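You operate a simulated robot arm through the tools that you are given. There is no shell and no other tool. Be economical: measure what you need, move in short steps, check, and stop when the job is done.

You run a simulated two-armed robot. Do the job below in one go: nothing can be reset, and whatever is moved stays where it is left.

## Task
Screw the lid back on the orange-banded jar. Put the loose shim from the lower shelf of the parts table on the shelf under the pack table. Put the stirring rod in the red-clip keg. Fetch the dye jar from the lower shelf of the sample bench and stand it on the shelf under the workbench. Put the Size 30 sieve from the lower shelf of the sample bench on the top of the sample bench and the Size 20 sieve in the red tray. Put one of the pegs from the shelf under the workbench on the top of the tool stand. The order is free. Set down upright: loose shim, dye jar, peg.

Only the result counts: the job must be done as asked and must still hold three seconds after the hand-in. Knocking over, shifting, dropping, spilling or breaking anything else fails it. A push-on lid holds only when it is set on centred and level and pressed home; a screw cap is set on level and turned clockwise until tight.

## Robot
Two 7-joint arms with fingered hands on one trunk, on a base that drives. Base frame: it is fixed to the floor where the robot stands at the start and does not move with it; the origin is under the middle of the robot, x ahead of it, y to its left, z up; the surface under the hand at the start is at about z = 0.88. Readings come in m, rad, newtons and seconds.
The left shoulder is at the start at [0.07, 0.154, 1.172], the right one opposite. With the tool pointing down near the work surface each hand reaches from about 0.1 to 0.88 m from the robot's upright axis, wherever it stands, measured 20 degrees to its own side. Places, roughly: dye jar [-1, 0.25, 0.5]; loose shim [0.75, 0.25, 0.5]; orange-banded jar (7x7x13 cm) [0.5, 0.2, 0.9]; peg (4x4x6 cm) [-1.2, 1.8, 0.5]; red tray (19x17 cm) [-1.1, 3.2, 0.88]; red-clip keg [2.25, -2.25, 0.75]; shelf under the pack table [1.2, -2.3, 0.4]; shelf under the workbench [-1.2, 2.6, 0.4]; sieve [-1.25, 0.5, 0.5]; stirring rod (3x3x15 cm) [-1.2, 0.2, 1]; top of the sample bench [-1.3, 0.5, 0.9]; top of the tool stand [-1.3, -1.3, 0.7]. Payload 3.9 kg a hand.
The TCP of each hand is the grasp point between the finger pads, 0.03 m short of the fingertips. In the tool frame z runs along the fingers and y along their closing line. The gripper opens to 0.104 m. The gripper's body begins 0.035 m behind the TCP. The gripper is a hand of 4 fingers: y runs from the thumb to the fingers, the wrist lies at [-0.017, -0.104, -0.178] in the tool frame, and closing takes about 1.5 s.
Orientation is that of the tool frame in the base frame, as a unit quaternion [x, y, z, w]. With the fingers straight down and the wrist toward the robot, the tool's x, y and z point along [0, 1, 0], [1, 0, 0] and [0, 0, -1] of the base frame.

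## Interface
- The arms move only by the tool arm_command. It takes "left_motion", "right_motion" or both (then of equal length, played together; a hand with none holds still); each is a list of rows, each a list of 6 numbers: the shift along the base's x, y, z in m, then the turn, a rotation vector about the base's x, y, z in rad. In form: [[x, y, z, rx, ry, rz], ...]. A call has 1 to 8 rows; each row shifts and turns the commanded pose from where the row before left it. "left_gripper" and "right_gripper" are, for a hand that has rows, the gripper command, from -1 (shut) to 1 (fully open), values between in proportion, set as the call begins (left out, the last holds). Rows are played at 5 a second. More than 0.05 m and 0.15 rad between two rows, or a gripper value outside its range, and nothing of the call is played. Where a pose cannot be reached the arm comes as near as it can. A force on the tool above 40 N (or 10 N above the force at the start of the call, whichever is more), or a blocked arm, ends the call early, and 0.2 s more pass. The fingers move at their own pace (about 0.072 m/s each) and stop on an object; they squeeze with about 25 N. The grip force told is the motor's: it shows also when the fingers shut on nothing. Time passes only in rows, and 0.2 s behind the last, so rows that do not move let the fingers close. The reply holds the time, the measured pose of the TCP, the force on the tool along the base axes, the opening and the grip force, in the units named above and with some noise, with the torque about the TCP (base axes, N m) and any sound that the robot's microphone picked up.
- Cameras (640 x 400 px; columns grow to the right, rows downward): "scene" is now at [0.0514, 0.0863, 1.3865]; the picture's right is [0.97, -0.24, -0.00], its down [-0.16, -0.64, -0.76] and it looks along [0.18, 0.73, -0.66] (base axes); focal length 214 px, centre (320, 200). "left" rides on the left gripper at [-0.066, -0.09, -0.126] in its tool frame; the picture's right is [-0.78, -0.30, 0.56], its down [0.57, -0.70, 0.42] and it looks along [0.26, 0.65, 0.71] (tool axes); focal length 275 px, centre (320, 200). "right" rides on the right gripper at [0.066, -0.09, -0.126] in its tool frame; the picture's right is [-0.78, 0.30, -0.56], its down [-0.57, -0.70, 0.42] and it looks along [-0.26, 0.65, 0.71] (tool axes); focal length 275 px, centre (320, 200). There is no depth. A picture from a camera that has moved, and an enlarged one, comes with that camera's place and axes in the base frame and with its lens. The place of the scene camera against the robot may be out by one fixed shift of up to 0.025 m in any direction.
- grab_frame(camera): a new picture of that camera. No time passes.
- move_column(by): slides the trunk up (or, below 0, down) by that many m; the arms and the scene camera ride with it, the base frame stays. It gives what a move gives, with no picture.
- steer(legs): drives the robot by 1 to 6 legs, each [ahead, turn to the left] in m and rad, along the robot's own axes; the way and the turn of a leg run together, so that a leg with both is an arc; at most 1.5 m and 3.142 rad a leg. The arms and the cameras ride along, it lands a little off, and it stops where it bumps. It gives what a move gives.
- curl_fingers(index, middle, ring, thumb_bend, thumb_turn, hand): sets how far each is bent, from 0 (flat) to 100 (curled in); at 30 the hand is open as for a grip, at 70 the pads meet at the TCP. One left out holds its place. A second passes; each finger stops where it meets its share of the squeeze, and holds until it gets a number again. A gripper value or a shape takes the hand back. It gives what a move gives, with no picture; readings hold the bend of each and the force on the fingers (four entries, about 0 where the hand has none), thumb and palm. thumb_turn goes from beside the hand (0) to across from the fingers (100), as for a grip.
- set_grasp(shape, hand): the hand has 4 fingers and takes this shape, open, in about a second: jaw (thumb against the fingers, like two jaws); tri (thumb and two fingers); tip (a fingertip pinch); poke (one finger out to press); point (the index stretched); flat (the hand flat); cup (the hand cupped); fist (a fist). The gripper value then closes the fingers along that shape, each until it touches; the sizes above hold for jaw. It gives what a move gives, with no picture.
- aim_head(pan, tilt): turns the head with the scene camera to pan (to the left, within 1.501 rad either way) and tilt (down, from -0.506 to 1.204), counted from straight ahead of the robot. It gives what a move gives.
- close_up(camera, box): a new picture of the part [left, top, right, bottom] of that camera's present view, enlarged. No time passes.
- close_job(): hands the job in; it is judged then, once.

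Work in short steps. Places have to be worked out from the pictures, the camera data and where the tool is seen: move nearer, look again, correct. Check each grasp and each placing, and mend what went wrong. You have 196 turns and 184 pictures in all, those below and enlarged ones among them. Open the grippers and draw the arms clear of the work before you hand the job in, unless the task says otherwise.

The tools are called after "Emit:" as a command line: name --argument value ..., lists and objects as JSON in quotes. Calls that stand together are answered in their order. arm_command: Moves the arms, as the interface text tells. Its arguments: {"type":"object","properties":{"left_motion":{"type":"array","items":{"type":"array","items":{"type":"number"}}},"left_gripper":{"type":"number"},"right_motion":{"type":"array","items":{"type":"array","items":{"type":"number"}}},"right_gripper":{"type":"number"}},"required":[]} The other tools are called the same way: move_column (by) slides the trunk up or down; set_grasp (shape, hand) gives the hand a shape; curl_fingers (index, middle, ring, thumb_bend, thumb_turn, hand) moves the fingers one by one; steer (legs) drives the base; aim_head (pan, tilt) turns the head that bears the scene camera; grab_frame (camera) takes a picture; close_up (camera, box) takes an enlarged picture of a part of a camera's view; close_job () hands the job in.

At the start:

```text
t: 0.0
left_position: [0.3939, 0.4617, 1.1908]
left_orientation: [0.707, 0.708, -0.001, 0.0]
left_ft_force: [0.9, -0.1, -0.1]
left_wrist_torque: [-0.02, 0.0, -0.01]
left_gripper_width: 0.1038
left_gripper_force: 0.0
left_shape: jaw
left_bend: [30.0, 30.0, 30.0, 30.0, 97.0]
left_finger forces: [0.0, 0.0, 0.0, 0.0, 0.0, 0.0]
right_position: [0.4954, 0.0974, 1.2435]
right_orientation: [0.707, 0.707, 0.0, 0.001]
right_ft_force: [-0.9, 0.9, -0.3]
right_wrist_torque: [0.04, 0.02, 0.0]
right_gripper_width: 0.1038
right_gripper_force: 0.0
right_shape: jaw
right_bend: [30.0, 30.0, 30.0, 30.0, 97.0]
right_finger forces: [0.0, 0.1, 0.0, 0.0, 0.1, 0.0]
trunk travel left (down, up): [-0.625, 0.315]
robot x, y, heading: [0.0003, -0.0021, -0.0]
head pan, tilt: [1.33, 0.714]
```

scene: 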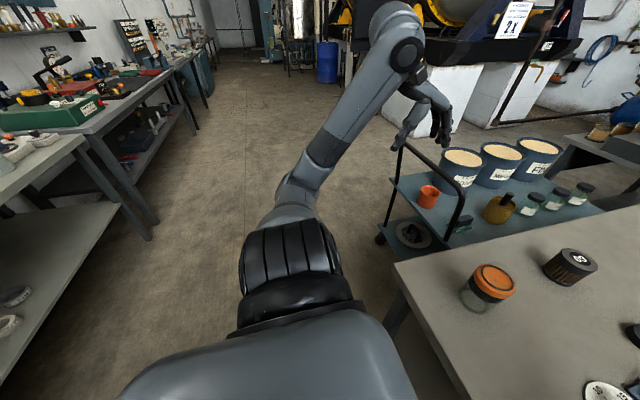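
right: 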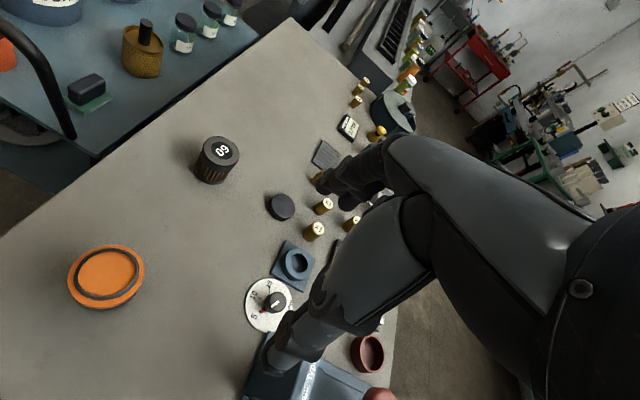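
left: 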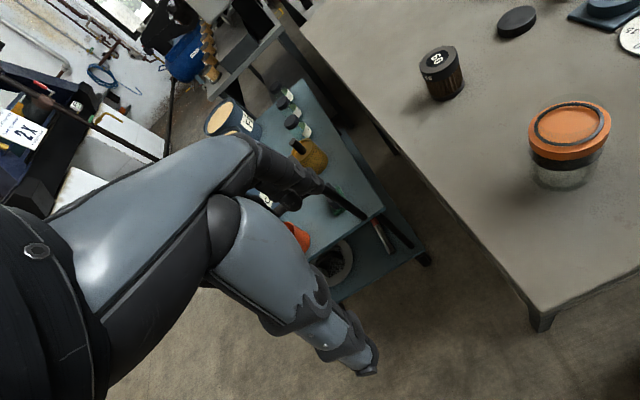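

I start by looking at the table ahead with the scene camera.

Emit:
aim_head --pan 0.2 --tilt 0.9

Emit:
grab_frame --camera "scene"

```text
t: 1.4
left_position: [0.3932, 0.4612, 1.1912]
left_orientation: [0.708, 0.707, 0.0, 0.001]
left_ft_force: [0.3, -0.5, 1.0]
left_wrist_torque: [-0.02, 0.03, 0.0]
left_gripper_width: 0.1035
left_gripper_force: 0.0
left_shape: jaw
left_bend: [30.0, 30.0, 30.0, 30.0, 97.0]
left_finger forces: [0.0, 0.1, 0.0, 0.0, 0.0, 0.1]
right_position: [0.4955, 0.0964, 1.2458]
right_orientation: [0.707, 0.707, 0.0, 0.0]
right_ft_force: [-0.3, 0.6, -0.5]
right_wrist_torque: [0.01, -0.02, -0.03]
right_gripper_width: 0.1038
right_gripper_force: 0.0
right_shape: jaw
right_bend: [30.0, 30.0, 30.0, 30.0, 97.0]
right_finger forces: [0.1, 0.1, 0.0, 0.0, 0.0, 0.1]
trunk travel left (down, up): [-0.625, 0.315]
robot x, y, heading: [-0.0001, 0.0023, -0.003]
head pan, tilt: [0.201, 0.901]
```

```text
180 pictures are left
camera scene: at [0.1052, 0.0195, 1.3716], right [0.2, -0.98, 0.0], down [-0.77, -0.16, -0.62], along [0.61, 0.12, -0.78], focal length 214 px, centre (320, 200)
```

scene: 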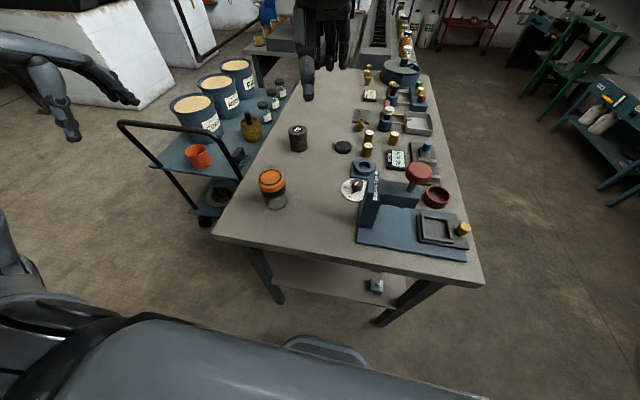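

I enlarge the table area to identify the jar, its lid and the shim.

Emit:
close_up --camera "scene" --box '[230, 90, 390, 210]'

Emit:
close_up --camera "scene" --box '[330, 60, 490, 300]'

Emit:
close_up --camera "right" --box '[40, 120, 360, 340]'

```text
3.33 times, centred on (310, 150) of scene
camera zoom: at [0.1052, 0.0195, 1.3716], right [0.2, -0.98, 0.0], down [-0.77, -0.16, -0.62], along [0.61, 0.12, -0.78], focal length 715 px, centre (353, 367)
```

zoom: 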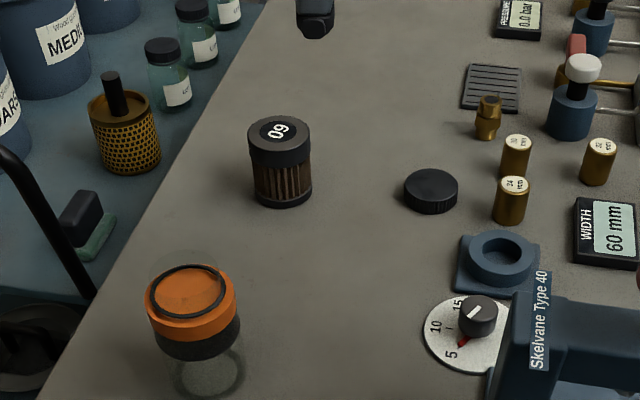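

```text
1.67 times, centred on (410, 180) of scene
camera zoom: at [0.1052, 0.0195, 1.3716], right [0.2, -0.98, 0.0], down [-0.77, -0.16, -0.62], along [0.61, 0.12, -0.78], focal length 358 px, centre (170, 233)
```

zoom: 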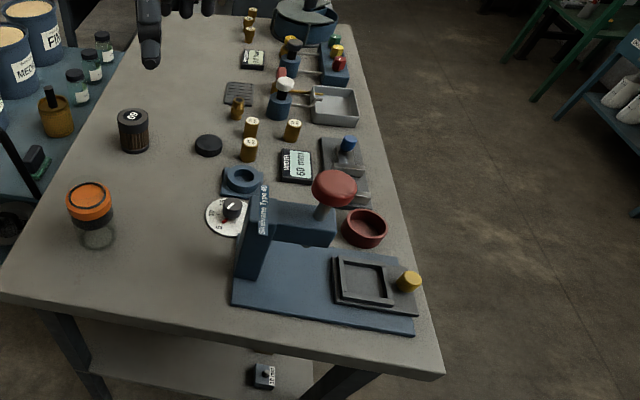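

```text
1.82 times, centred on (200, 230) of right
camera zoom: at [0.4069, 0.163, 1.3688], right [0.3, -0.78, 0.56], down [-0.7, -0.57, -0.42], along [0.65, -0.26, -0.71], focal length 500 px, centre (538, 146)
```

zoom: 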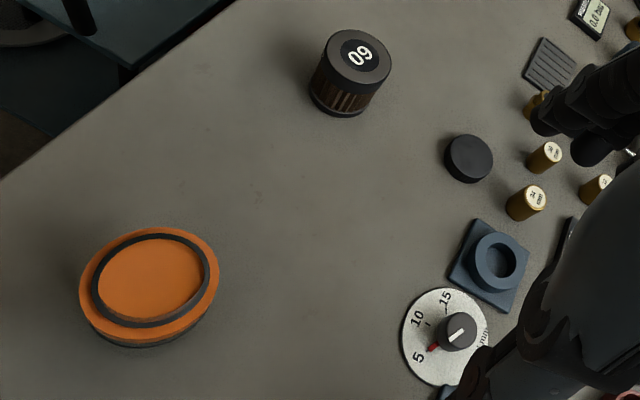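

The black ribbed disc is likely the lid. I inspect the jar from the left camera and the shelf below.

Emit:
close_up --camera "left" --box '[400, 0, 640, 220]'

Emit:
close_up --camera "scene" --box '[240, 240, 440, 340]'

Emit:
close_up --camera "scene" --box '[245, 160, 305, 220]'

```text
1.82 times, centred on (520, 110) of left
camera zoom: at [0.3023, 0.3959, 1.3158], right [-0.3, -0.78, -0.56], down [-0.7, 0.57, -0.42], along [0.65, 0.26, -0.71], focal length 500 px, centre (-44, 364)
```

zoom: 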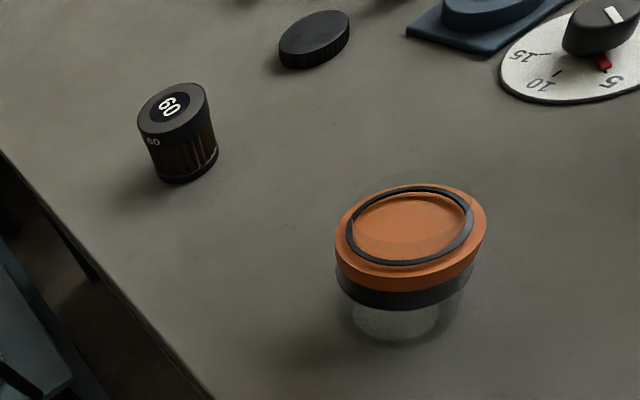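

```text
3.20 times, centred on (340, 290) of scene
camera zoom: at [0.1052, 0.0195, 1.3716], right [0.2, -0.98, 0.0], down [-0.77, -0.16, -0.62], along [0.61, 0.12, -0.78], focal length 686 px, centre (256, -88)
```

zoom: 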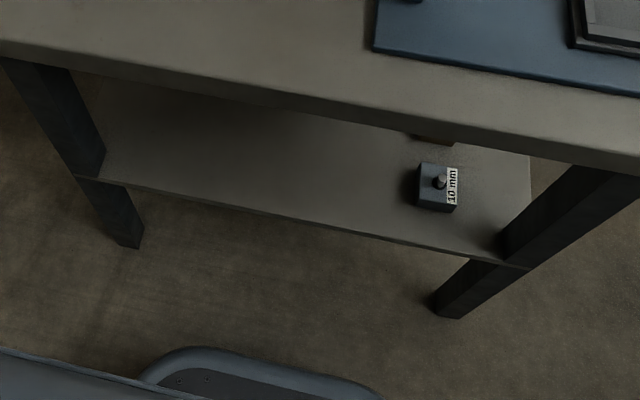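

```text
6.67 times, centred on (275, 190) of scene
camera zoom: at [0.1052, 0.0195, 1.3716], right [0.2, -0.98, 0.0], down [-0.77, -0.16, -0.62], along [0.61, 0.12, -0.78], focal length 1430 px, centre (620, 267)
```

zoom: 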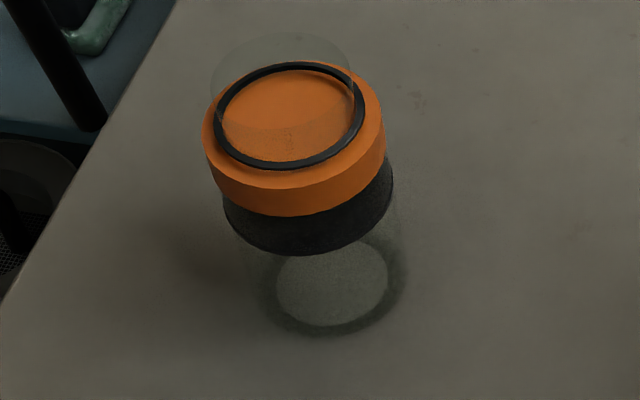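

Jar is open at about (0.46, 0.218), neck up to z≈1.0; black ribbed lid at about (0.75, 0.06). I bring the right hand above the lid and turn the left hand sideways for holding the jar.

Emit:
arm_command --right_motion '[[0.032, -0.0045, -0.029, 0, 0, 0], [0.032, -0.0045, -0.029, 0, 0, 0], [0.032, -0.0045, -0.029, 0, 0, 0], [0.032, -0.0045, -0.029, 0, 0, 0], [0.032, -0.0045, -0.029, 0, 0, 0], [0.032, -0.0045, -0.029, 0, 0, 0], [0.032, -0.0045, -0.029, 0, 0, 0], [0.032, -0.0045, -0.029, 0, 0, 0]]' --left_motion '[[0, 0.01, 0, -0.14, 0, 0], [0, 0.01, 0, -0.14, 0, 0], [0, 0.01, 0, -0.14, 0, 0], [0, 0.01, 0, -0.14, 0, 0], [0, 0.01, 0, -0.14, 0, 0], [0, 0.01, 0, -0.14, 0, 0], [0, 0.01, 0, -0.14, 0, 0], [0, 0.01, 0, -0.14, 0, 0]]'

Emit:
grab_frame --camera "right"

Emit:
grab_frame --camera "left"

```text
t: 3.1
left_position: [0.3946, 0.5426, 1.1898]
left_orientation: [0.598, 0.598, -0.377, 0.377]
left_ft_force: [0.3, -0.3, -0.7]
left_wrist_torque: [0.01, -0.01, 0.01]
left_gripper_width: 0.1038
left_gripper_force: 0.0
left_shape: jaw
left_bend: [30.0, 30.0, 30.0, 30.0, 97.0]
left_finger forces: [0.0, 0.0, 0.0, 0.1, 0.0, 0.1]
right_position: [0.7533, 0.0634, 1.0094]
right_orientation: [0.706, 0.708, -0.001, 0.0]
right_ft_force: [-0.1, -0.3, 0.2]
right_wrist_torque: [-0.01, -0.04, 0.02]
right_gripper_width: 0.1039
right_gripper_force: 0.0
right_shape: jaw
right_bend: [30.0, 30.0, 30.0, 30.0, 97.0]
right_finger forces: [0.0, 0.0, 0.0, 0.1, 0.0, 0.0]
trunk travel left (down, up): [-0.625, 0.315]
robot x, y, heading: [0.0021, -0.0032, 0.003]
head pan, tilt: [0.201, 0.901]
```

```text
173 pictures are left
camera right: at [0.6639, 0.1293, 1.1343], right [0.3, -0.77, 0.56], down [-0.7, -0.58, -0.42], along [0.65, -0.26, -0.71], focal length 275 px, centre (320, 200)
```

right: 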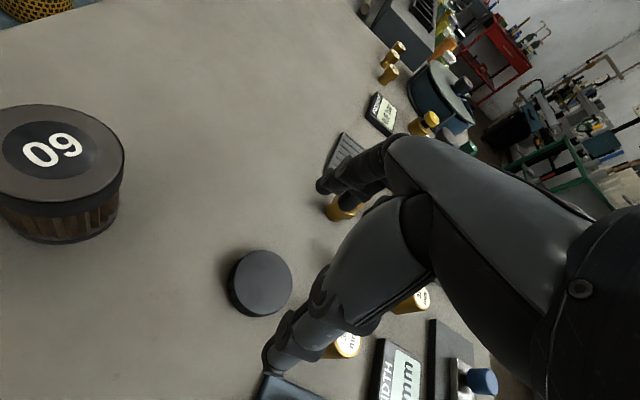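

```text
172 pictures are left
camera left: at [0.3034, 0.6279, 1.303], right [-0.3, -0.84, 0.46], down [-0.7, -0.14, -0.7], along [0.65, -0.53, -0.55], focal length 275 px, centre (320, 200)
```

left: 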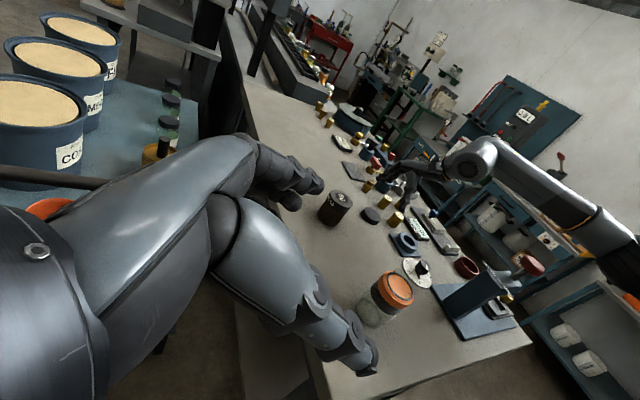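

Lid centre reads (0.760, 0.061). I lower the right hand over it and finish turning the left hand horizontal.

Emit:
arm_command --right_motion '[[0.003, -0.001, -0.03, 0, 0, 0], [0.002, -0.001, -0.03, 0, 0, 0], [0, 0, -0.025, 0, 0, 0], [0, 0, -0.011, 0, 0, 0]]' --left_motion '[[0, 0.01, -0.03, -0.14, 0, 0], [0, 0.01, -0.03, -0.14, 0, 0], [0, 0.01, -0.03, -0.14, 0, 0], [0, 0, -0.03, -0.031, 0, 0]]'

Emit:
grab_frame --camera "right"

Emit:
close_up --camera "left" --box '[200, 60, 600, 360]'

```text
t: 4.2
left_position: [0.393, 0.5716, 1.0709]
left_orientation: [0.499, 0.499, -0.5, 0.501]
left_ft_force: [-0.3, -0.6, 0.2]
left_wrist_torque: [0.01, 0.01, -0.01]
left_gripper_width: 0.1036
left_gripper_force: 0.1
left_shape: jaw
left_bend: [30.0, 30.0, 30.0, 30.0, 97.0]
left_finger forces: [0.0, 0.1, 0.1, 0.0, 0.0, 0.0]
right_position: [0.7589, 0.0585, 0.9139]
right_orientation: [0.707, 0.707, 0.0, 0.0]
right_ft_force: [0.2, 0.1, -0.5]
right_wrist_torque: [0.02, -0.01, -0.03]
right_gripper_width: 0.1038
right_gripper_force: 0.1
right_shape: jaw
right_bend: [30.0, 30.0, 30.0, 30.0, 97.0]
right_finger forces: [0.0, 0.0, 0.0, 0.0, 0.1, 0.0]
trunk travel left (down, up): [-0.625, 0.315]
robot x, y, heading: [-0.0044, 0.0, -0.0]
head pan, tilt: [0.201, 0.901]
```

```text
171 pictures are left
camera right: at [0.6684, 0.1256, 1.0396], right [0.3, -0.78, 0.56], down [-0.7, -0.57, -0.42], along [0.65, -0.26, -0.71], focal length 275 px, centre (320, 200)
```

right: 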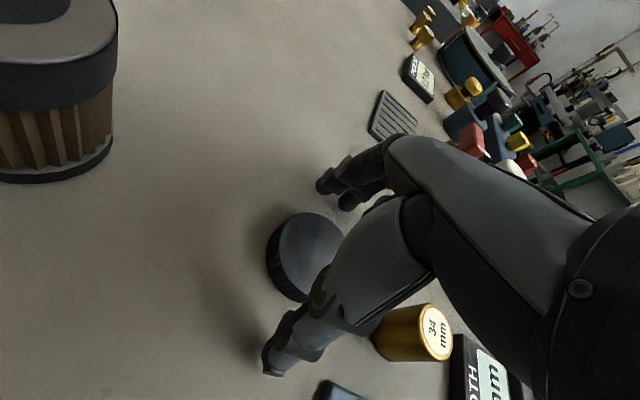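

```text
1.33 times, centred on (400, 210) of left
camera zoom: at [0.3025, 0.6977, 1.1351], right [-0.3, -0.56, 0.78], down [-0.7, -0.43, -0.57], along [0.65, -0.71, -0.26], focal length 367 px, centre (213, 187)
```

zoom: 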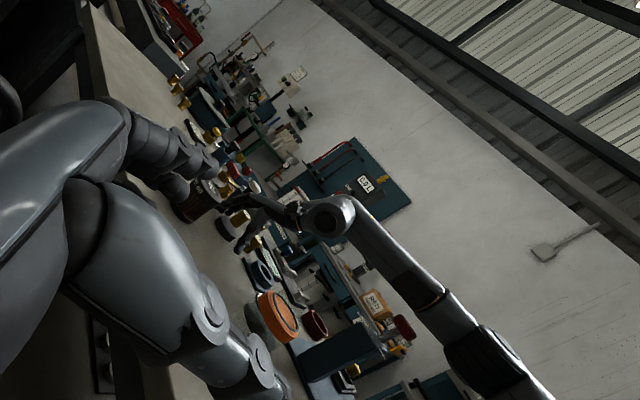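

The lid centre is about 6 mm to the left of the hand; I shift, lower 2 mm, and close.

Emit:
arm_command --right_motion '[[-0.002, 0.006, -0.002, 0, 0, 0], [0, 0, 0, 0, 0, 0]]'

Emit:
arm_command --right_motion '[[0, 0, 0, 0, 0, 0], [0, 0, 0, 0, 0, 0], [0, 0, 0, 0, 0, 0], [0, 0, 0, 0, 0, 0], [0, 0, 0, 0, 0, 0], [0, 0, 0, 0, 0, 0], [0, 0, 0, 0, 0, 0]]' --right_gripper -1

Emit:
grab_frame --camera "right"

```text
t: 4.8
left_position: [0.393, 0.5711, 1.0715]
left_orientation: [-0.5, -0.5, 0.5, -0.5]
left_ft_force: [0.2, 1.2, 0.2]
left_wrist_torque: [0.01, -0.02, -0.01]
left_gripper_width: 0.1036
left_gripper_force: 0.1
left_shape: jaw
left_bend: [30.0, 30.0, 30.0, 30.0, 97.0]
left_finger forces: [0.0, 0.1, 0.1, 0.0, 0.0, 0.1]
right_position: [0.7555, 0.0649, 0.9132]
right_orientation: [0.707, 0.707, 0.0, 0.0]
right_ft_force: [0.1, -1.0, -0.2]
right_wrist_torque: [-0.01, 0.01, -0.03]
right_gripper_width: 0.1038
right_gripper_force: 0.0
right_shape: jaw
right_bend: [30.0, 30.0, 30.0, 30.0, 97.0]
right_finger forces: [0.1, 0.0, 0.0, 0.1, 0.0, 0.0]
trunk travel left (down, up): [-0.625, 0.315]
robot x, y, heading: [-0.0033, -0.0003, -0.002]
head pan, tilt: [0.201, 0.901]
```

```text
t: 6.3
left_position: [0.3927, 0.5718, 1.072]
left_orientation: [0.5, 0.5, -0.5, 0.501]
left_ft_force: [1.1, 0.0, 0.0]
left_wrist_torque: [0.0, 0.03, -0.04]
left_gripper_width: 0.1037
left_gripper_force: 0.1
left_shape: jaw
left_bend: [30.0, 30.0, 30.0, 30.0, 97.0]
left_finger forces: [0.0, 0.0, 0.0, 0.0, 0.1, 0.0]
right_position: [0.7548, 0.064, 0.9135]
right_orientation: [0.707, 0.707, 0.0, 0.0]
right_ft_force: [-0.1, 0.4, 0.4]
right_wrist_torque: [0.02, 0.0, 0.01]
right_gripper_width: 0.0486
right_gripper_force: 25.4
right_shape: jaw
right_bend: [74.0, 44.0, 49.0, 70.0, 100.0]
right_finger forces: [12.9, 8.2, 0.0, 0.0, 21.6, 0.0]
trunk travel left (down, up): [-0.625, 0.315]
robot x, y, heading: [0.0054, 0.0011, 0.004]
head pan, tilt: [0.201, 0.901]
```

```text
169 pictures are left
camera right: at [0.666, 0.1308, 1.0388], right [0.3, -0.78, 0.56], down [-0.7, -0.57, -0.42], along [0.65, -0.26, -0.71], focal length 275 px, centre (320, 200)
```

right: 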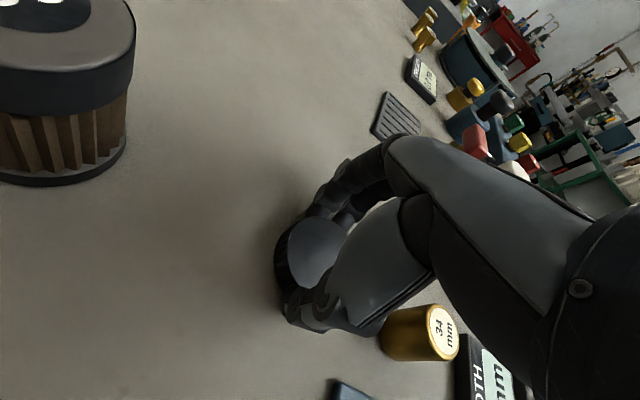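

Gripped at 48.6 mm. I lift 8 cm and look at how the lid sits.

Emit:
arm_command --right_motion '[[0, 0, 0.02, 0, 0, 0], [0, 0, 0.03, 0, 0, 0], [0, 0, 0.03, 0, 0, 0], [0, 0, 0.03, 0, 0, 0]]'

Emit:
close_up --camera "right" --box '[220, 130, 480, 370]'

Emit:
close_up --camera "scene" --box '[260, 60, 440, 180]'

```text
t: 7.3
left_position: [0.393, 0.5707, 1.0722]
left_orientation: [0.499, 0.501, -0.5, 0.5]
left_ft_force: [1.2, -0.1, 0.0]
left_wrist_torque: [0.0, 0.01, 0.01]
left_gripper_width: 0.1036
left_gripper_force: 0.1
left_shape: jaw
left_bend: [30.0, 30.0, 30.0, 30.0, 97.0]
left_finger forces: [0.0, 0.1, 0.1, 0.0, 0.0, 0.1]
right_position: [0.7552, 0.0639, 1.025]
right_orientation: [0.707, 0.707, 0.0, 0.001]
right_ft_force: [-0.4, 0.7, -0.2]
right_wrist_torque: [0.0, -0.02, 0.01]
right_gripper_width: 0.0484
right_gripper_force: 25.3
right_shape: jaw
right_bend: [74.0, 44.0, 49.0, 70.0, 100.0]
right_finger forces: [13.0, 8.3, 0.1, 0.1, 21.6, 0.0]
trunk travel left (down, up): [-0.625, 0.315]
robot x, y, heading: [0.0049, 0.0003, 0.002]
head pan, tilt: [0.201, 0.901]
```

```text
1.67 times, centred on (350, 250) of right
camera zoom: at [0.6659, 0.1306, 1.1498], right [0.3, -0.78, 0.56], down [-0.7, -0.57, -0.42], along [0.65, -0.27, -0.71], focal length 459 px, centre (270, 117)
```

zoom: 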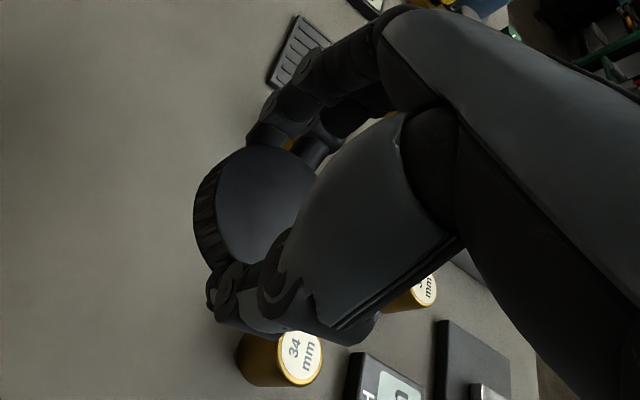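

```text
3.33 times, centred on (350, 120) of scene
camera zoom: at [0.1044, 0.0196, 1.3716], right [0.2, -0.98, 0.0], down [-0.77, -0.16, -0.62], along [0.61, 0.12, -0.78], focal length 715 px, centre (220, 467)
```

zoom: 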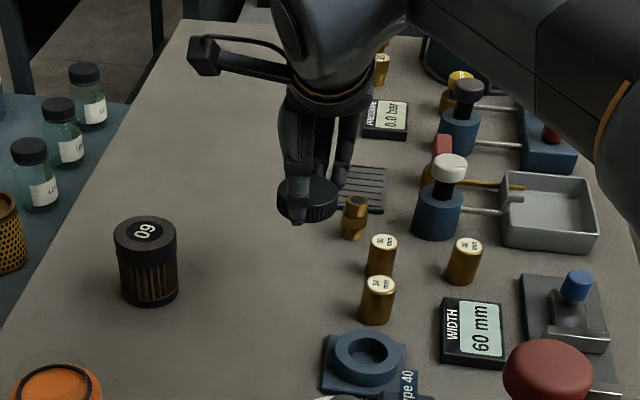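

Lid is held level and centred. Now bring the left hand toward the jar, stopping short to look.

Emit:
arm_command --left_motion '[[0.012, -0.015, -0.035, 0, 0, 0], [0.012, -0.015, -0.035, 0, 0, 0], [0.012, -0.03, -0.033, 0, 0, 0], [0.012, -0.035, -0.03, 0, 0, 0], [0.012, -0.035, 0, 0, 0, 0], [0.007, -0.03, 0, 0, 0, 0]]'

Emit:
grab_frame --camera "left"

Emit:
close_up --camera "scene" --box '[160, 130, 340, 250]'

```text
t: 8.8
left_position: [0.4608, 0.4112, 0.9391]
left_orientation: [0.5, 0.5, -0.5, 0.5]
left_ft_force: [-0.6, -0.7, 0.4]
left_wrist_torque: [0.02, -0.02, 0.01]
left_gripper_width: 0.1035
left_gripper_force: 0.0
left_shape: jaw
left_bend: [30.0, 30.0, 30.0, 30.0, 97.0]
left_finger forces: [0.0, 0.0, 0.0, 0.0, 0.0, 0.0]
right_position: [0.7564, 0.0627, 1.024]
right_orientation: [0.707, 0.708, 0.0, 0.0]
right_ft_force: [0.4, -0.7, 0.0]
right_wrist_torque: [-0.02, 0.01, 0.05]
right_gripper_width: 0.0486
right_gripper_force: 24.5
right_shape: jaw
right_bend: [74.0, 44.0, 49.0, 70.0, 100.0]
right_finger forces: [13.0, 8.3, 0.0, 0.1, 21.6, 0.0]
trunk travel left (down, up): [-0.625, 0.315]
robot x, y, heading: [0.0023, 0.0, -0.0]
head pan, tilt: [0.201, 0.901]
```

```text
166 pictures are left
camera left: at [0.3702, 0.5361, 1.0042], right [-0.3, -0.56, 0.78], down [-0.7, -0.42, -0.57], along [0.65, -0.71, -0.27], focal length 275 px, centre (320, 200)
```

left: 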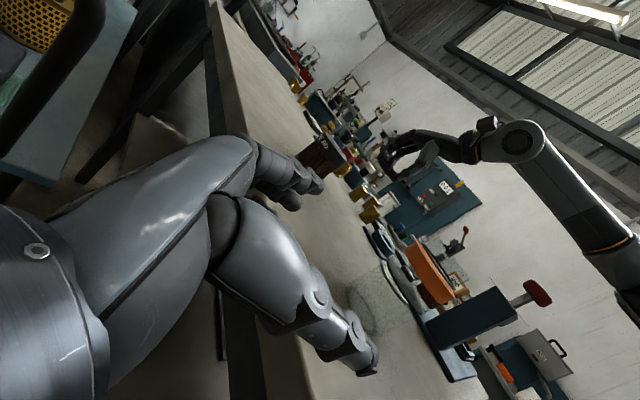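

```text
3.33 times, centred on (250, 190) of scene
camera zoom: at [0.1052, 0.0186, 1.3716], right [0.2, -0.98, 0.0], down [-0.77, -0.16, -0.62], along [0.61, 0.12, -0.78], focal length 715 px, centre (553, 233)
```

zoom: 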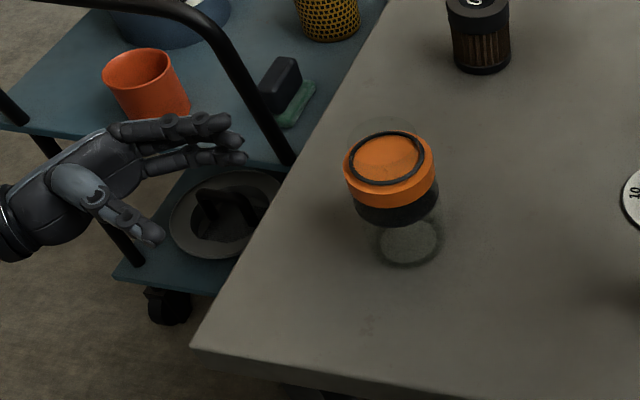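

Triangulating from both wrist cameras the jar is at (0.475, 0.218). I slide the left hand in around it.

Emit:
arm_command --left_motion '[[0.014, -0.03, -0.003, 0, 0, 0], [0, -0.04, 0, 0, 0, 0], [0, -0.04, 0, 0, 0, 0], [0, -0.04, 0, 0, 0, 0], [0, -0.034, 0, 0, 0, 0]]'

Emit:
close_up --camera "scene" --box '[160, 130, 340, 250]'

```text
t: 9.9
left_position: [0.4738, 0.2269, 0.9352]
left_orientation: [0.5, 0.5, -0.5, 0.5]
left_ft_force: [0.9, -0.3, 0.0]
left_wrist_torque: [-0.01, 0.02, -0.01]
left_gripper_width: 0.1037
left_gripper_force: 0.1
left_shape: jaw
left_bend: [30.0, 30.0, 30.0, 30.0, 97.0]
left_finger forces: [0.1, 0.0, 0.0, 0.0, 0.1, 0.0]
right_position: [0.7552, 0.0638, 1.0239]
right_orientation: [0.707, 0.707, 0.0, 0.001]
right_ft_force: [-0.7, -0.1, -0.3]
right_wrist_torque: [0.0, 0.02, -0.01]
right_gripper_width: 0.0489
right_gripper_force: 24.9
right_shape: jaw
right_bend: [74.0, 44.0, 49.0, 70.0, 100.0]
right_finger forces: [13.1, 8.3, 0.0, 0.1, 21.6, 0.0]
trunk travel left (down, up): [-0.625, 0.315]
robot x, y, heading: [-0.001, 0.003, -0.002]
head pan, tilt: [0.201, 0.901]
```

```text
3.33 times, centred on (250, 190) of scene
camera zoom: at [0.1049, 0.0187, 1.3716], right [0.2, -0.98, 0.0], down [-0.77, -0.16, -0.62], along [0.61, 0.12, -0.78], focal length 715 px, centre (553, 233)
```

zoom: 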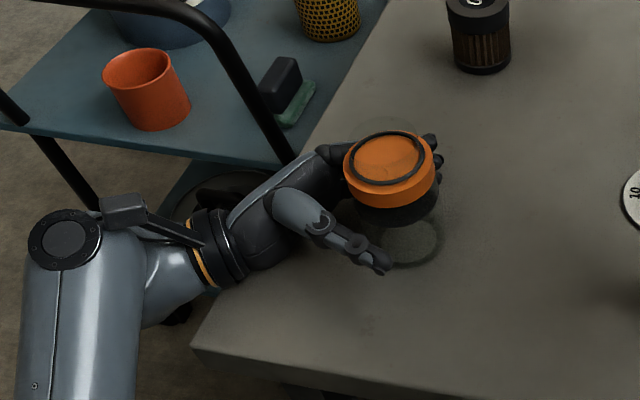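

The hand straddles the jar. Close left gripper.

Emit:
arm_command --left_motion '[[0, 0, 0, 0, 0, 0], [0, 0, 0, 0, 0, 0], [0, 0, 0, 0, 0, 0], [0, 0, 0, 0, 0, 0], [0, 0, 0, 0, 0, 0], [0, 0, 0, 0, 0, 0], [0, 0, 0, 0, 0, 0]]' --left_gripper -1

Emit:
close_up --camera "scene" --box '[215, 140, 335, 220]'

Emit:
close_up --camera "left" --box '[240, 160, 560, 380]'

```text
t: 11.6
left_position: [0.4739, 0.2286, 0.9357]
left_orientation: [0.501, 0.499, -0.5, 0.5]
left_ft_force: [-0.6, 0.1, -0.1]
left_wrist_torque: [0.0, -0.05, -0.04]
left_gripper_width: 0.057
left_gripper_force: 24.9
left_shape: jaw
left_bend: [74.0, 43.0, 38.0, 65.0, 99.0]
left_finger forces: [12.8, 7.1, 3.1, 0.1, 22.5, 0.0]
right_position: [0.7562, 0.0635, 1.0241]
right_orientation: [0.707, 0.707, 0.0, 0.001]
right_ft_force: [0.3, -1.1, 0.4]
right_wrist_torque: [0.0, -0.01, 0.02]
right_gripper_width: 0.0487
right_gripper_force: 24.6
right_shape: jaw
right_bend: [74.0, 44.0, 49.0, 70.0, 100.0]
right_finger forces: [13.0, 8.3, 0.1, 0.0, 21.5, 0.0]
trunk travel left (down, up): [-0.625, 0.315]
robot x, y, heading: [0.0028, 0.0005, 0.002]
head pan, tilt: [0.201, 0.901]
```

```text
5.00 times, centred on (275, 180) of scene
camera zoom: at [0.1051, 0.0191, 1.3716], right [0.2, -0.98, 0.0], down [-0.77, -0.16, -0.62], along [0.61, 0.12, -0.78], focal length 1072 px, centre (545, 300)
```

zoom: 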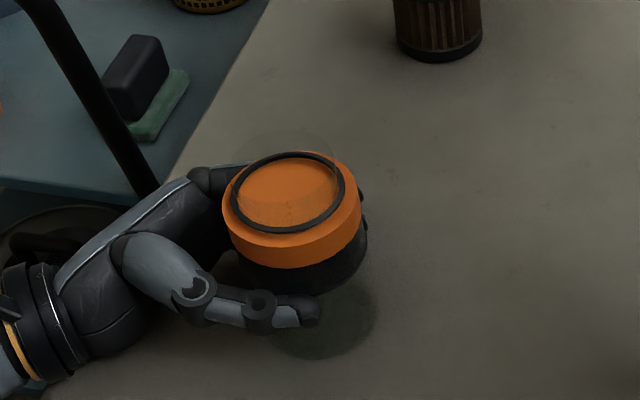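

```text
1.82 times, centred on (400, 270) of left
camera zoom: at [0.3827, 0.3539, 1.0012], right [-0.3, -0.56, 0.78], down [-0.7, -0.42, -0.57], along [0.65, -0.71, -0.26], focal length 500 px, centre (174, 73)
```

zoom: 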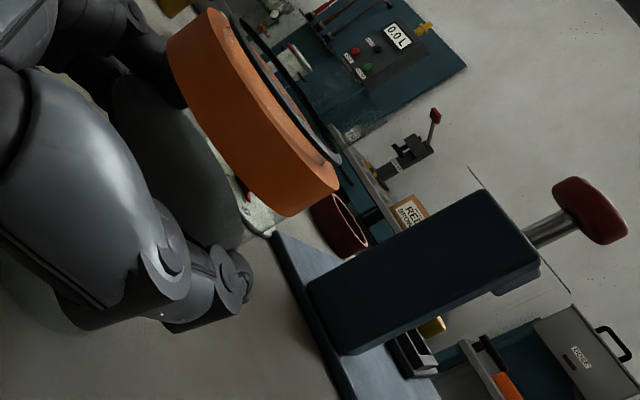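

Jar is firmly held (now ≈(0.470, 0.222)). I raise the lid and carry it over the jar, pre-turning it counter-clockwise for turning range.

Emit:
arm_command --right_motion '[[0, 0, 0.045, 0, 0, 0], [-0.03, 0.01, 0.02, 0, 0, 0.15], [-0.04, 0.02, 0, 0, 0, 0.15], [-0.04, 0.02, 0, 0, 0, 0.15], [-0.04, 0.02, 0, 0, 0, 0.15], [-0.04, 0.025, 0, 0, 0, 0.15], [-0.04, 0.025, 0, 0, 0, 0.15], [-0.03, 0.02, 0, 0, 0, 0.15]]'

Emit:
grab_frame --camera "right"

Emit:
grab_frame --camera "scene"

```text
t: 13.3
left_position: [0.4731, 0.2287, 0.9363]
left_orientation: [0.501, 0.5, -0.499, 0.5]
left_ft_force: [-0.2, -0.5, 1.0]
left_wrist_torque: [-0.03, -0.03, 0.0]
left_gripper_width: 0.0569
left_gripper_force: 25.2
left_shape: jaw
left_bend: [74.0, 43.0, 38.0, 65.0, 99.0]
left_finger forces: [12.7, 7.0, 3.2, 0.1, 22.5, 0.0]
right_position: [0.4948, 0.2073, 1.0908]
right_orientation: [0.256, 0.967, 0.0, 0.0]
right_ft_force: [0.1, -1.0, -0.2]
right_wrist_torque: [0.0, -0.04, -0.01]
right_gripper_width: 0.0486
right_gripper_force: 25.5
right_shape: jaw
right_bend: [74.0, 44.0, 49.0, 71.0, 100.0]
right_finger forces: [12.9, 8.3, 0.0, 0.0, 21.5, 0.0]
trunk travel left (down, up): [-0.625, 0.315]
robot x, y, heading: [0.0023, 0.0035, -0.001]
head pan, tilt: [0.201, 0.901]
```

```text
161 pictures are left
camera right: at [0.3937, 0.1615, 1.2152], right [0.82, -0.13, 0.56], down [0.15, -0.89, -0.42], along [0.55, 0.43, -0.71], focal length 275 px, centre (320, 200)
```

right: 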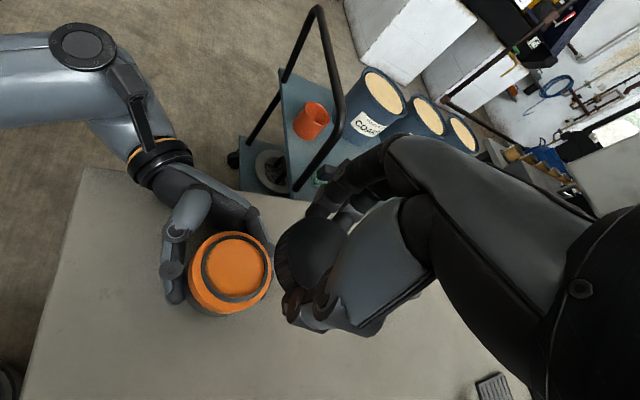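

```text
160 pictures are left
camera scene: at [0.1049, 0.0199, 1.3716], right [0.2, -0.98, 0.0], down [-0.77, -0.16, -0.62], along [0.61, 0.12, -0.78], focal length 214 px, centre (320, 200)
```

scene: 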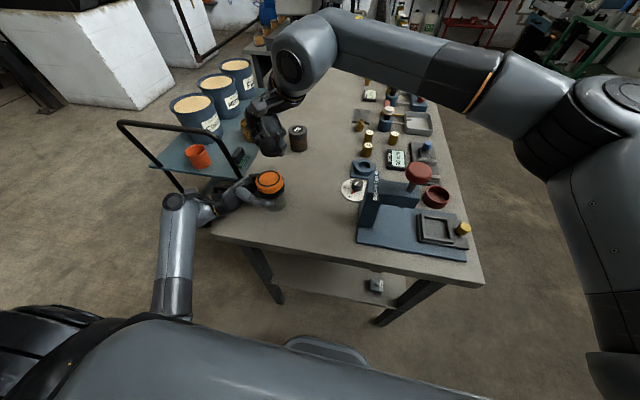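

I zoom in to find the lid centre and jar neck centre precisely.

Emit:
close_up --camera "right" --box '[170, 180, 370, 340]'

```text
2.50 times, centred on (270, 260) of right
camera zoom: at [0.3937, 0.1615, 1.2152], right [0.82, -0.13, 0.56], down [0.15, -0.89, -0.42], along [0.55, 0.43, -0.71], focal length 688 px, centre (445, 50)
```

zoom: 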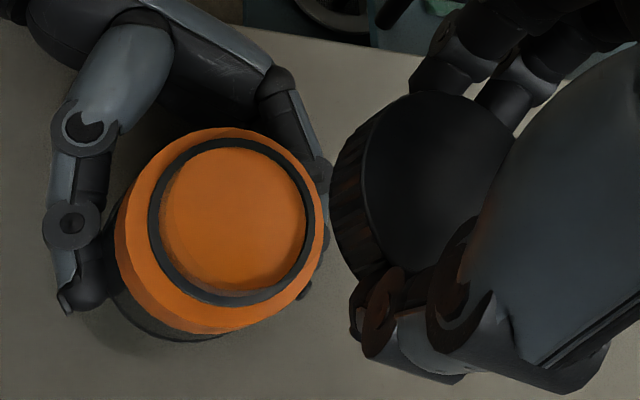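

Lid centre ≈ TCP +(2,1) mm; jar centre (0.4706, 0.2197). I align and lower to just above the neck.

Emit:
arm_command --right_motion '[[-0.0255, 0.0115, 0, 0, 0, 0], [0, 0, -0.015, 0, 0, 0], [0, 0, -0.013, 0, 0, 0], [0, 0, 0, 0, 0, 0]]'

Emit:
close_up --camera "right" --box '[200, 180, 400, 340]'

Emit:
close_up --camera "left" --box '[240, 100, 480, 300]'

Emit:
close_up --camera "scene" --box '[215, 110, 335, 210]'

```text
t: 14.3
left_position: [0.4741, 0.2282, 0.9351]
left_orientation: [-0.5, -0.5, 0.5, -0.5]
left_ft_force: [-0.5, 0.3, 0.5]
left_wrist_torque: [-0.01, -0.03, -0.01]
left_gripper_width: 0.0569
left_gripper_force: 24.8
left_shape: jaw
left_bend: [74.0, 43.0, 38.0, 65.0, 99.0]
left_finger forces: [12.4, 6.9, 3.1, 0.0, 22.6, 0.0]
right_position: [0.4708, 0.2152, 1.062]
right_orientation: [0.257, 0.966, -0.001, 0.0]
right_ft_force: [-0.2, 1.7, 0.5]
right_wrist_torque: [0.01, -0.06, -0.01]
right_gripper_width: 0.0487
right_gripper_force: 25.2
right_shape: jaw
right_bend: [74.0, 44.0, 49.0, 71.0, 100.0]
right_finger forces: [13.0, 8.1, 0.1, 0.0, 21.5, 0.0]
trunk travel left (down, up): [-0.625, 0.315]
robot x, y, heading: [-0.0031, 0.0008, -0.002]
head pan, tilt: [0.201, 0.901]
```

```text
2.50 times, centred on (300, 260) of right
camera zoom: at [0.3678, 0.1721, 1.186], right [0.82, -0.13, 0.56], down [0.15, -0.89, -0.42], along [0.55, 0.43, -0.71], focal length 688 px, centre (370, 50)
```

zoom: 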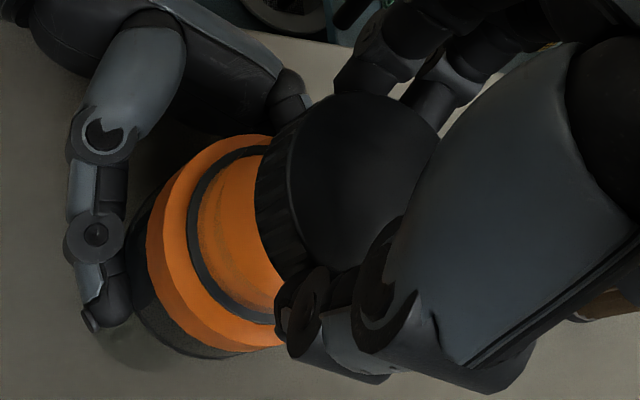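

```text
2.00 times, centred on (360, 200) of left
camera zoom: at [0.3828, 0.354, 1.0011], right [-0.3, -0.56, 0.78], down [-0.7, -0.42, -0.57], along [0.65, -0.71, -0.26], focal length 551 px, centre (240, 200)
```

zoom: 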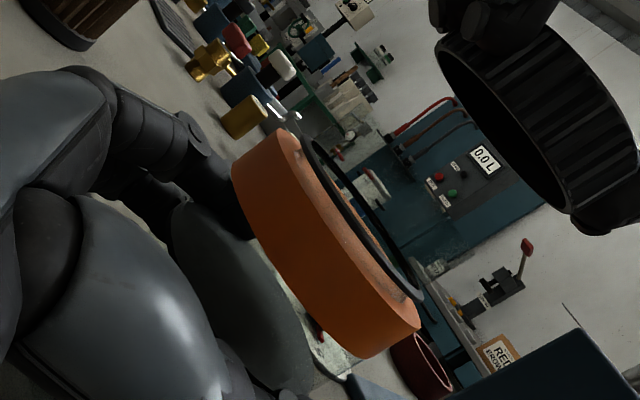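

```text
4.00 times, centred on (275, 160) of scene
camera zoom: at [0.1051, 0.0194, 1.3716], right [0.2, -0.98, 0.0], down [-0.77, -0.16, -0.62], along [0.61, 0.12, -0.78], focal length 858 px, centre (500, 360)
```

zoom: 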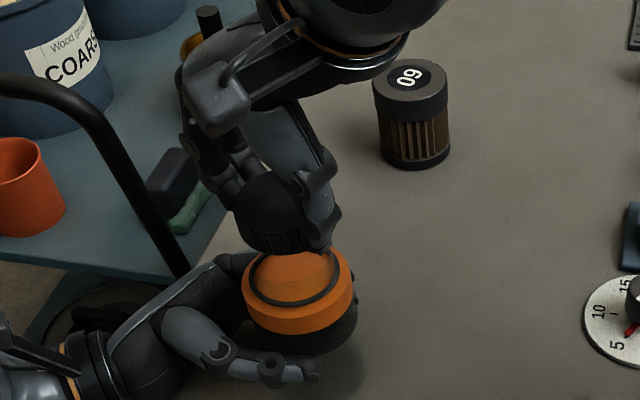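

Alignment is within about 1–2 mm. I lower slowly until contact.

Emit:
arm_command --right_motion '[[0, 0.001, -0.006, 0, 0, 0], [0, 0, -0.005, 0, 0, 0], [0, 0, -0.004, 0, 0, 0], [0, 0, -0.003, 0, 0, 0], [0, 0, 0, 0, 0, 0]]'

Emit:
close_up --camera "left" --box '[240, 100, 480, 300]'

```text
t: 15.6
left_position: [0.4731, 0.2295, 0.9368]
left_orientation: [0.501, 0.5, -0.5, 0.5]
left_ft_force: [0.2, 0.9, 0.8]
left_wrist_torque: [-0.01, -0.06, 0.0]
left_gripper_width: 0.057
left_gripper_force: 25.4
left_shape: jaw
left_bend: [74.0, 43.0, 38.0, 65.0, 99.0]
left_finger forces: [12.5, 7.1, 3.3, 0.1, 22.5, 0.0]
right_position: [0.4699, 0.2173, 1.0422]
right_orientation: [0.257, 0.966, 0.0, -0.001]
right_ft_force: [-1.1, 0.1, 0.5]
right_wrist_torque: [-0.03, -0.02, -0.02]
right_gripper_width: 0.0484
right_gripper_force: 25.0
right_shape: jaw
right_bend: [74.0, 44.0, 49.0, 71.0, 100.0]
right_finger forces: [12.9, 8.2, 0.1, 0.0, 21.5, 0.0]
trunk travel left (down, up): [-0.625, 0.315]
robot x, y, heading: [0.0015, -0.0001, -0.003]
head pan, tilt: [0.201, 0.901]
```

```text
2.00 times, centred on (360, 200) of left
camera zoom: at [0.3827, 0.3541, 1.0011], right [-0.3, -0.56, 0.78], down [-0.7, -0.42, -0.57], along [0.65, -0.71, -0.26], focal length 551 px, centre (240, 200)
```

zoom: 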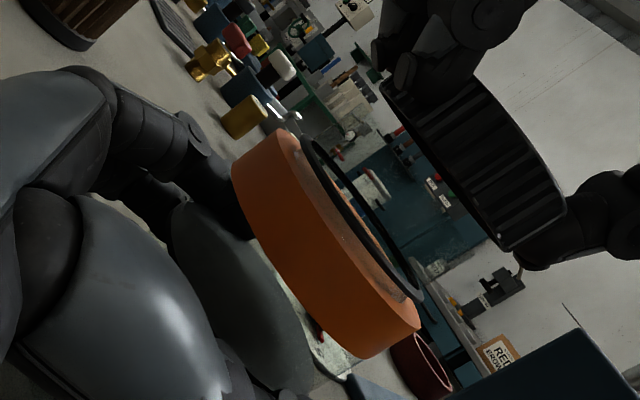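

Still no contact; lid is ~2 cm above the collar. I continue lowering gently.

Emit:
arm_command --right_motion '[[-0.0005, 0, -0.002, 0, 0, 0], [0, 0, -0.002, 0, 0, 0], [0, 0, -0.002, 0, 0, 0], [0, 0, -0.002, 0, 0, 0], [0, 0, -0.002, 0, 0, 0]]'

Emit:
close_up --camera "left" --box '[240, 100, 480, 300]'

```text
t: 16.8
left_position: [0.4729, 0.2289, 0.9361]
left_orientation: [0.5, 0.5, -0.5, 0.5]
left_ft_force: [2.0, 1.1, -0.7]
left_wrist_torque: [0.04, -0.04, 0.01]
left_gripper_width: 0.057
left_gripper_force: 25.2
left_shape: jaw
left_bend: [74.0, 43.0, 38.0, 66.0, 99.0]
left_finger forces: [13.0, 7.7, 3.8, 0.0, 21.9, 0.0]
right_position: [0.4683, 0.2155, 1.0351]
right_orientation: [0.259, 0.966, 0.001, 0.0]
right_ft_force: [-0.7, -1.7, 12.5]
right_wrist_torque: [0.11, -0.05, 0.02]
right_gripper_width: 0.0486
right_gripper_force: 24.9
right_shape: jaw
right_bend: [74.0, 44.0, 49.0, 70.0, 100.0]
right_finger forces: [13.8, 8.7, 0.0, 0.1, 23.9, 0.1]
trunk travel left (down, up): [-0.625, 0.315]
robot x, y, heading: [0.0042, 0.0005, 0.002]
head pan, tilt: [0.201, 0.901]
```

```text
2.00 times, centred on (360, 200) of left
camera zoom: at [0.3821, 0.3538, 1.0014], right [-0.3, -0.56, 0.78], down [-0.7, -0.42, -0.57], along [0.65, -0.71, -0.27], focal length 551 px, centre (240, 200)
```

zoom: 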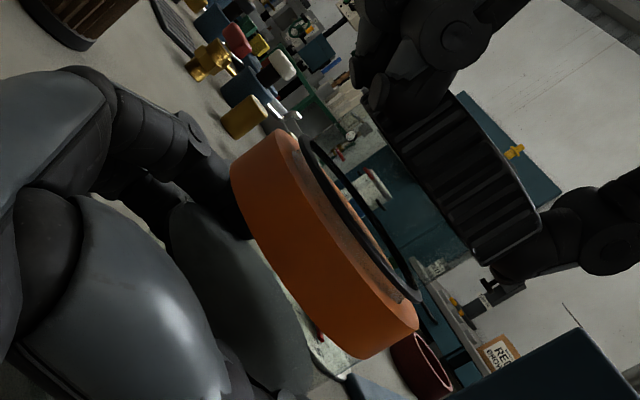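

Contact at 12.5 N with the neck. I turn clockwise (−z) with light following.

Emit:
arm_command --right_motion '[[0, 0, 0, 0, 0, -0.13], [0, 0, -0.0003, 0, 0, -0.13], [0, 0, -0.0003, 0, 0, -0.13], [0, 0, -0.0003, 0, 0, -0.13], [0, 0, -0.0003, 0, 0, -0.13], [0, 0, -0.0003, 0, 0, -0.13], [0, 0, -0.0003, 0, 0, -0.13], [0, 0, -0.0003, 0, 0, -0.13]]'

Emit:
close_up --camera "left" --box '[240, 100, 480, 300]'

```text
t: 18.6
left_position: [0.4722, 0.2281, 0.9369]
left_orientation: [0.501, 0.5, -0.499, 0.5]
left_ft_force: [0.4, -0.8, -6.2]
left_wrist_torque: [0.14, 0.13, -0.31]
left_gripper_width: 0.0563
left_gripper_force: 25.3
left_shape: jaw
left_bend: [73.0, 43.0, 38.0, 67.0, 100.0]
left_finger forces: [14.9, 7.7, 3.4, 0.1, 21.3, 0.0]
right_position: [0.4679, 0.2153, 1.0314]
right_orientation: [0.705, 0.709, 0.002, 0.001]
right_ft_force: [-1.5, 0.5, 25.6]
right_wrist_torque: [0.03, -0.18, 0.36]
right_gripper_width: 0.0489
right_gripper_force: 25.0
right_shape: jaw
right_bend: [75.0, 43.0, 49.0, 70.0, 100.0]
right_finger forces: [16.5, 9.9, 3.5, 0.1, 26.5, 0.0]
trunk travel left (down, up): [-0.625, 0.315]
robot x, y, heading: [-0.0019, 0.0002, -0.002]
head pan, tilt: [0.201, 0.901]
```

```text
2.00 times, centred on (360, 200) of left
camera zoom: at [0.3813, 0.3532, 1.0019], right [-0.3, -0.56, 0.77], down [-0.7, -0.42, -0.57], along [0.65, -0.71, -0.27], focal length 551 px, centre (240, 200)
```

zoom: 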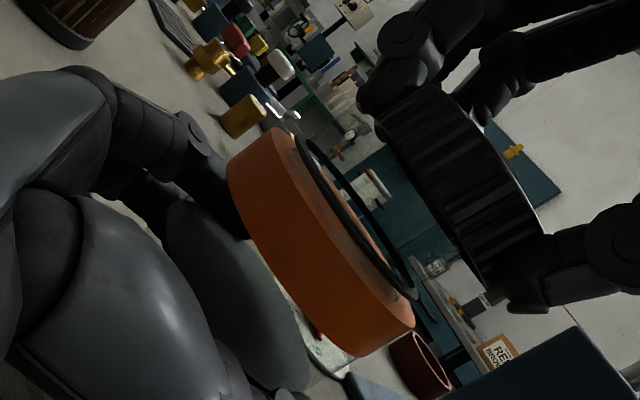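

Lid went down ~3.5 mm with turning torque 0.36. Continue clockwise without further pushing.

Emit:
arm_command --right_motion '[[0, 0, 0, 0, 0, -0.13], [0, 0, 0, 0, 0, -0.13], [0, 0, -0.0002, 0, 0, -0.13], [0, 0, -0.0002, 0, 0, -0.13], [0, 0, -0.0002, 0, 0, -0.13], [0, 0, -0.0002, 0, 0, -0.13], [0, 0, -0.0002, 0, 0, -0.13], [0, 0, -0.0002, 0, 0, -0.13]]'

Emit:
close_up --camera "left" --box '[240, 100, 480, 300]'

Emit:
close_up --camera "scene" --box '[215, 110, 335, 210]'

```text
t: 20.6
left_position: [0.4738, 0.2282, 0.937]
left_orientation: [0.5, 0.499, -0.499, 0.501]
left_ft_force: [0.0, -0.3, 0.1]
left_wrist_torque: [-0.08, 0.0, -0.04]
left_gripper_width: 0.056
left_gripper_force: 25.5
left_shape: jaw
left_bend: [74.0, 43.0, 41.0, 67.0, 98.0]
left_finger forces: [14.0, 7.4, 3.7, 0.0, 25.5, 0.0]
right_position: [0.5149, 0.1845, 1.062]
right_orientation: [0.976, 0.214, 0.018, -0.027]
right_ft_force: [-0.5, -0.2, -0.3]
right_wrist_torque: [-0.01, 0.0, 0.02]
right_gripper_width: 0.0486
right_gripper_force: 25.7
right_shape: jaw
right_bend: [74.0, 45.0, 50.0, 69.0, 100.0]
right_finger forces: [14.9, 8.3, 0.8, 0.1, 22.5, 0.0]
trunk travel left (down, up): [-0.625, 0.315]
robot x, y, heading: [-0.0004, 0.0013, -0.0]
head pan, tilt: [0.201, 0.901]
stopped in row 8 (right hand): the arm was blocked; the commanded pose is now the measured one
```

```text
2.00 times, centred on (360, 200) of left
camera zoom: at [0.3829, 0.3543, 1.0014], right [-0.3, -0.56, 0.78], down [-0.7, -0.43, -0.57], along [0.65, -0.71, -0.26], focal length 551 px, centre (240, 200)
```

zoom: 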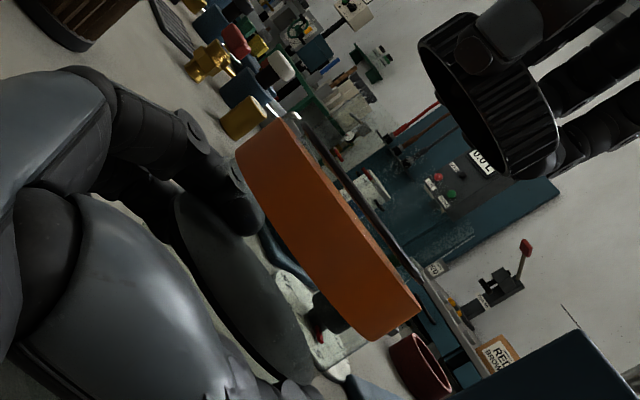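

```text
4.00 times, centred on (275, 160) of scene
camera zoom: at [0.1053, 0.0198, 1.3715], right [0.2, -0.98, 0.0], down [-0.77, -0.16, -0.62], along [0.61, 0.12, -0.78], focal length 858 px, centre (500, 360)
```

zoom: 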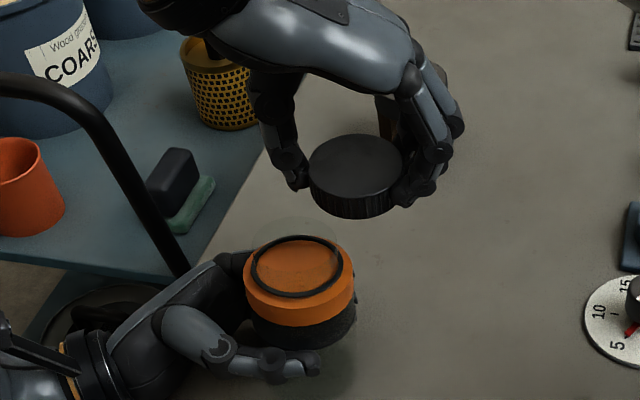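

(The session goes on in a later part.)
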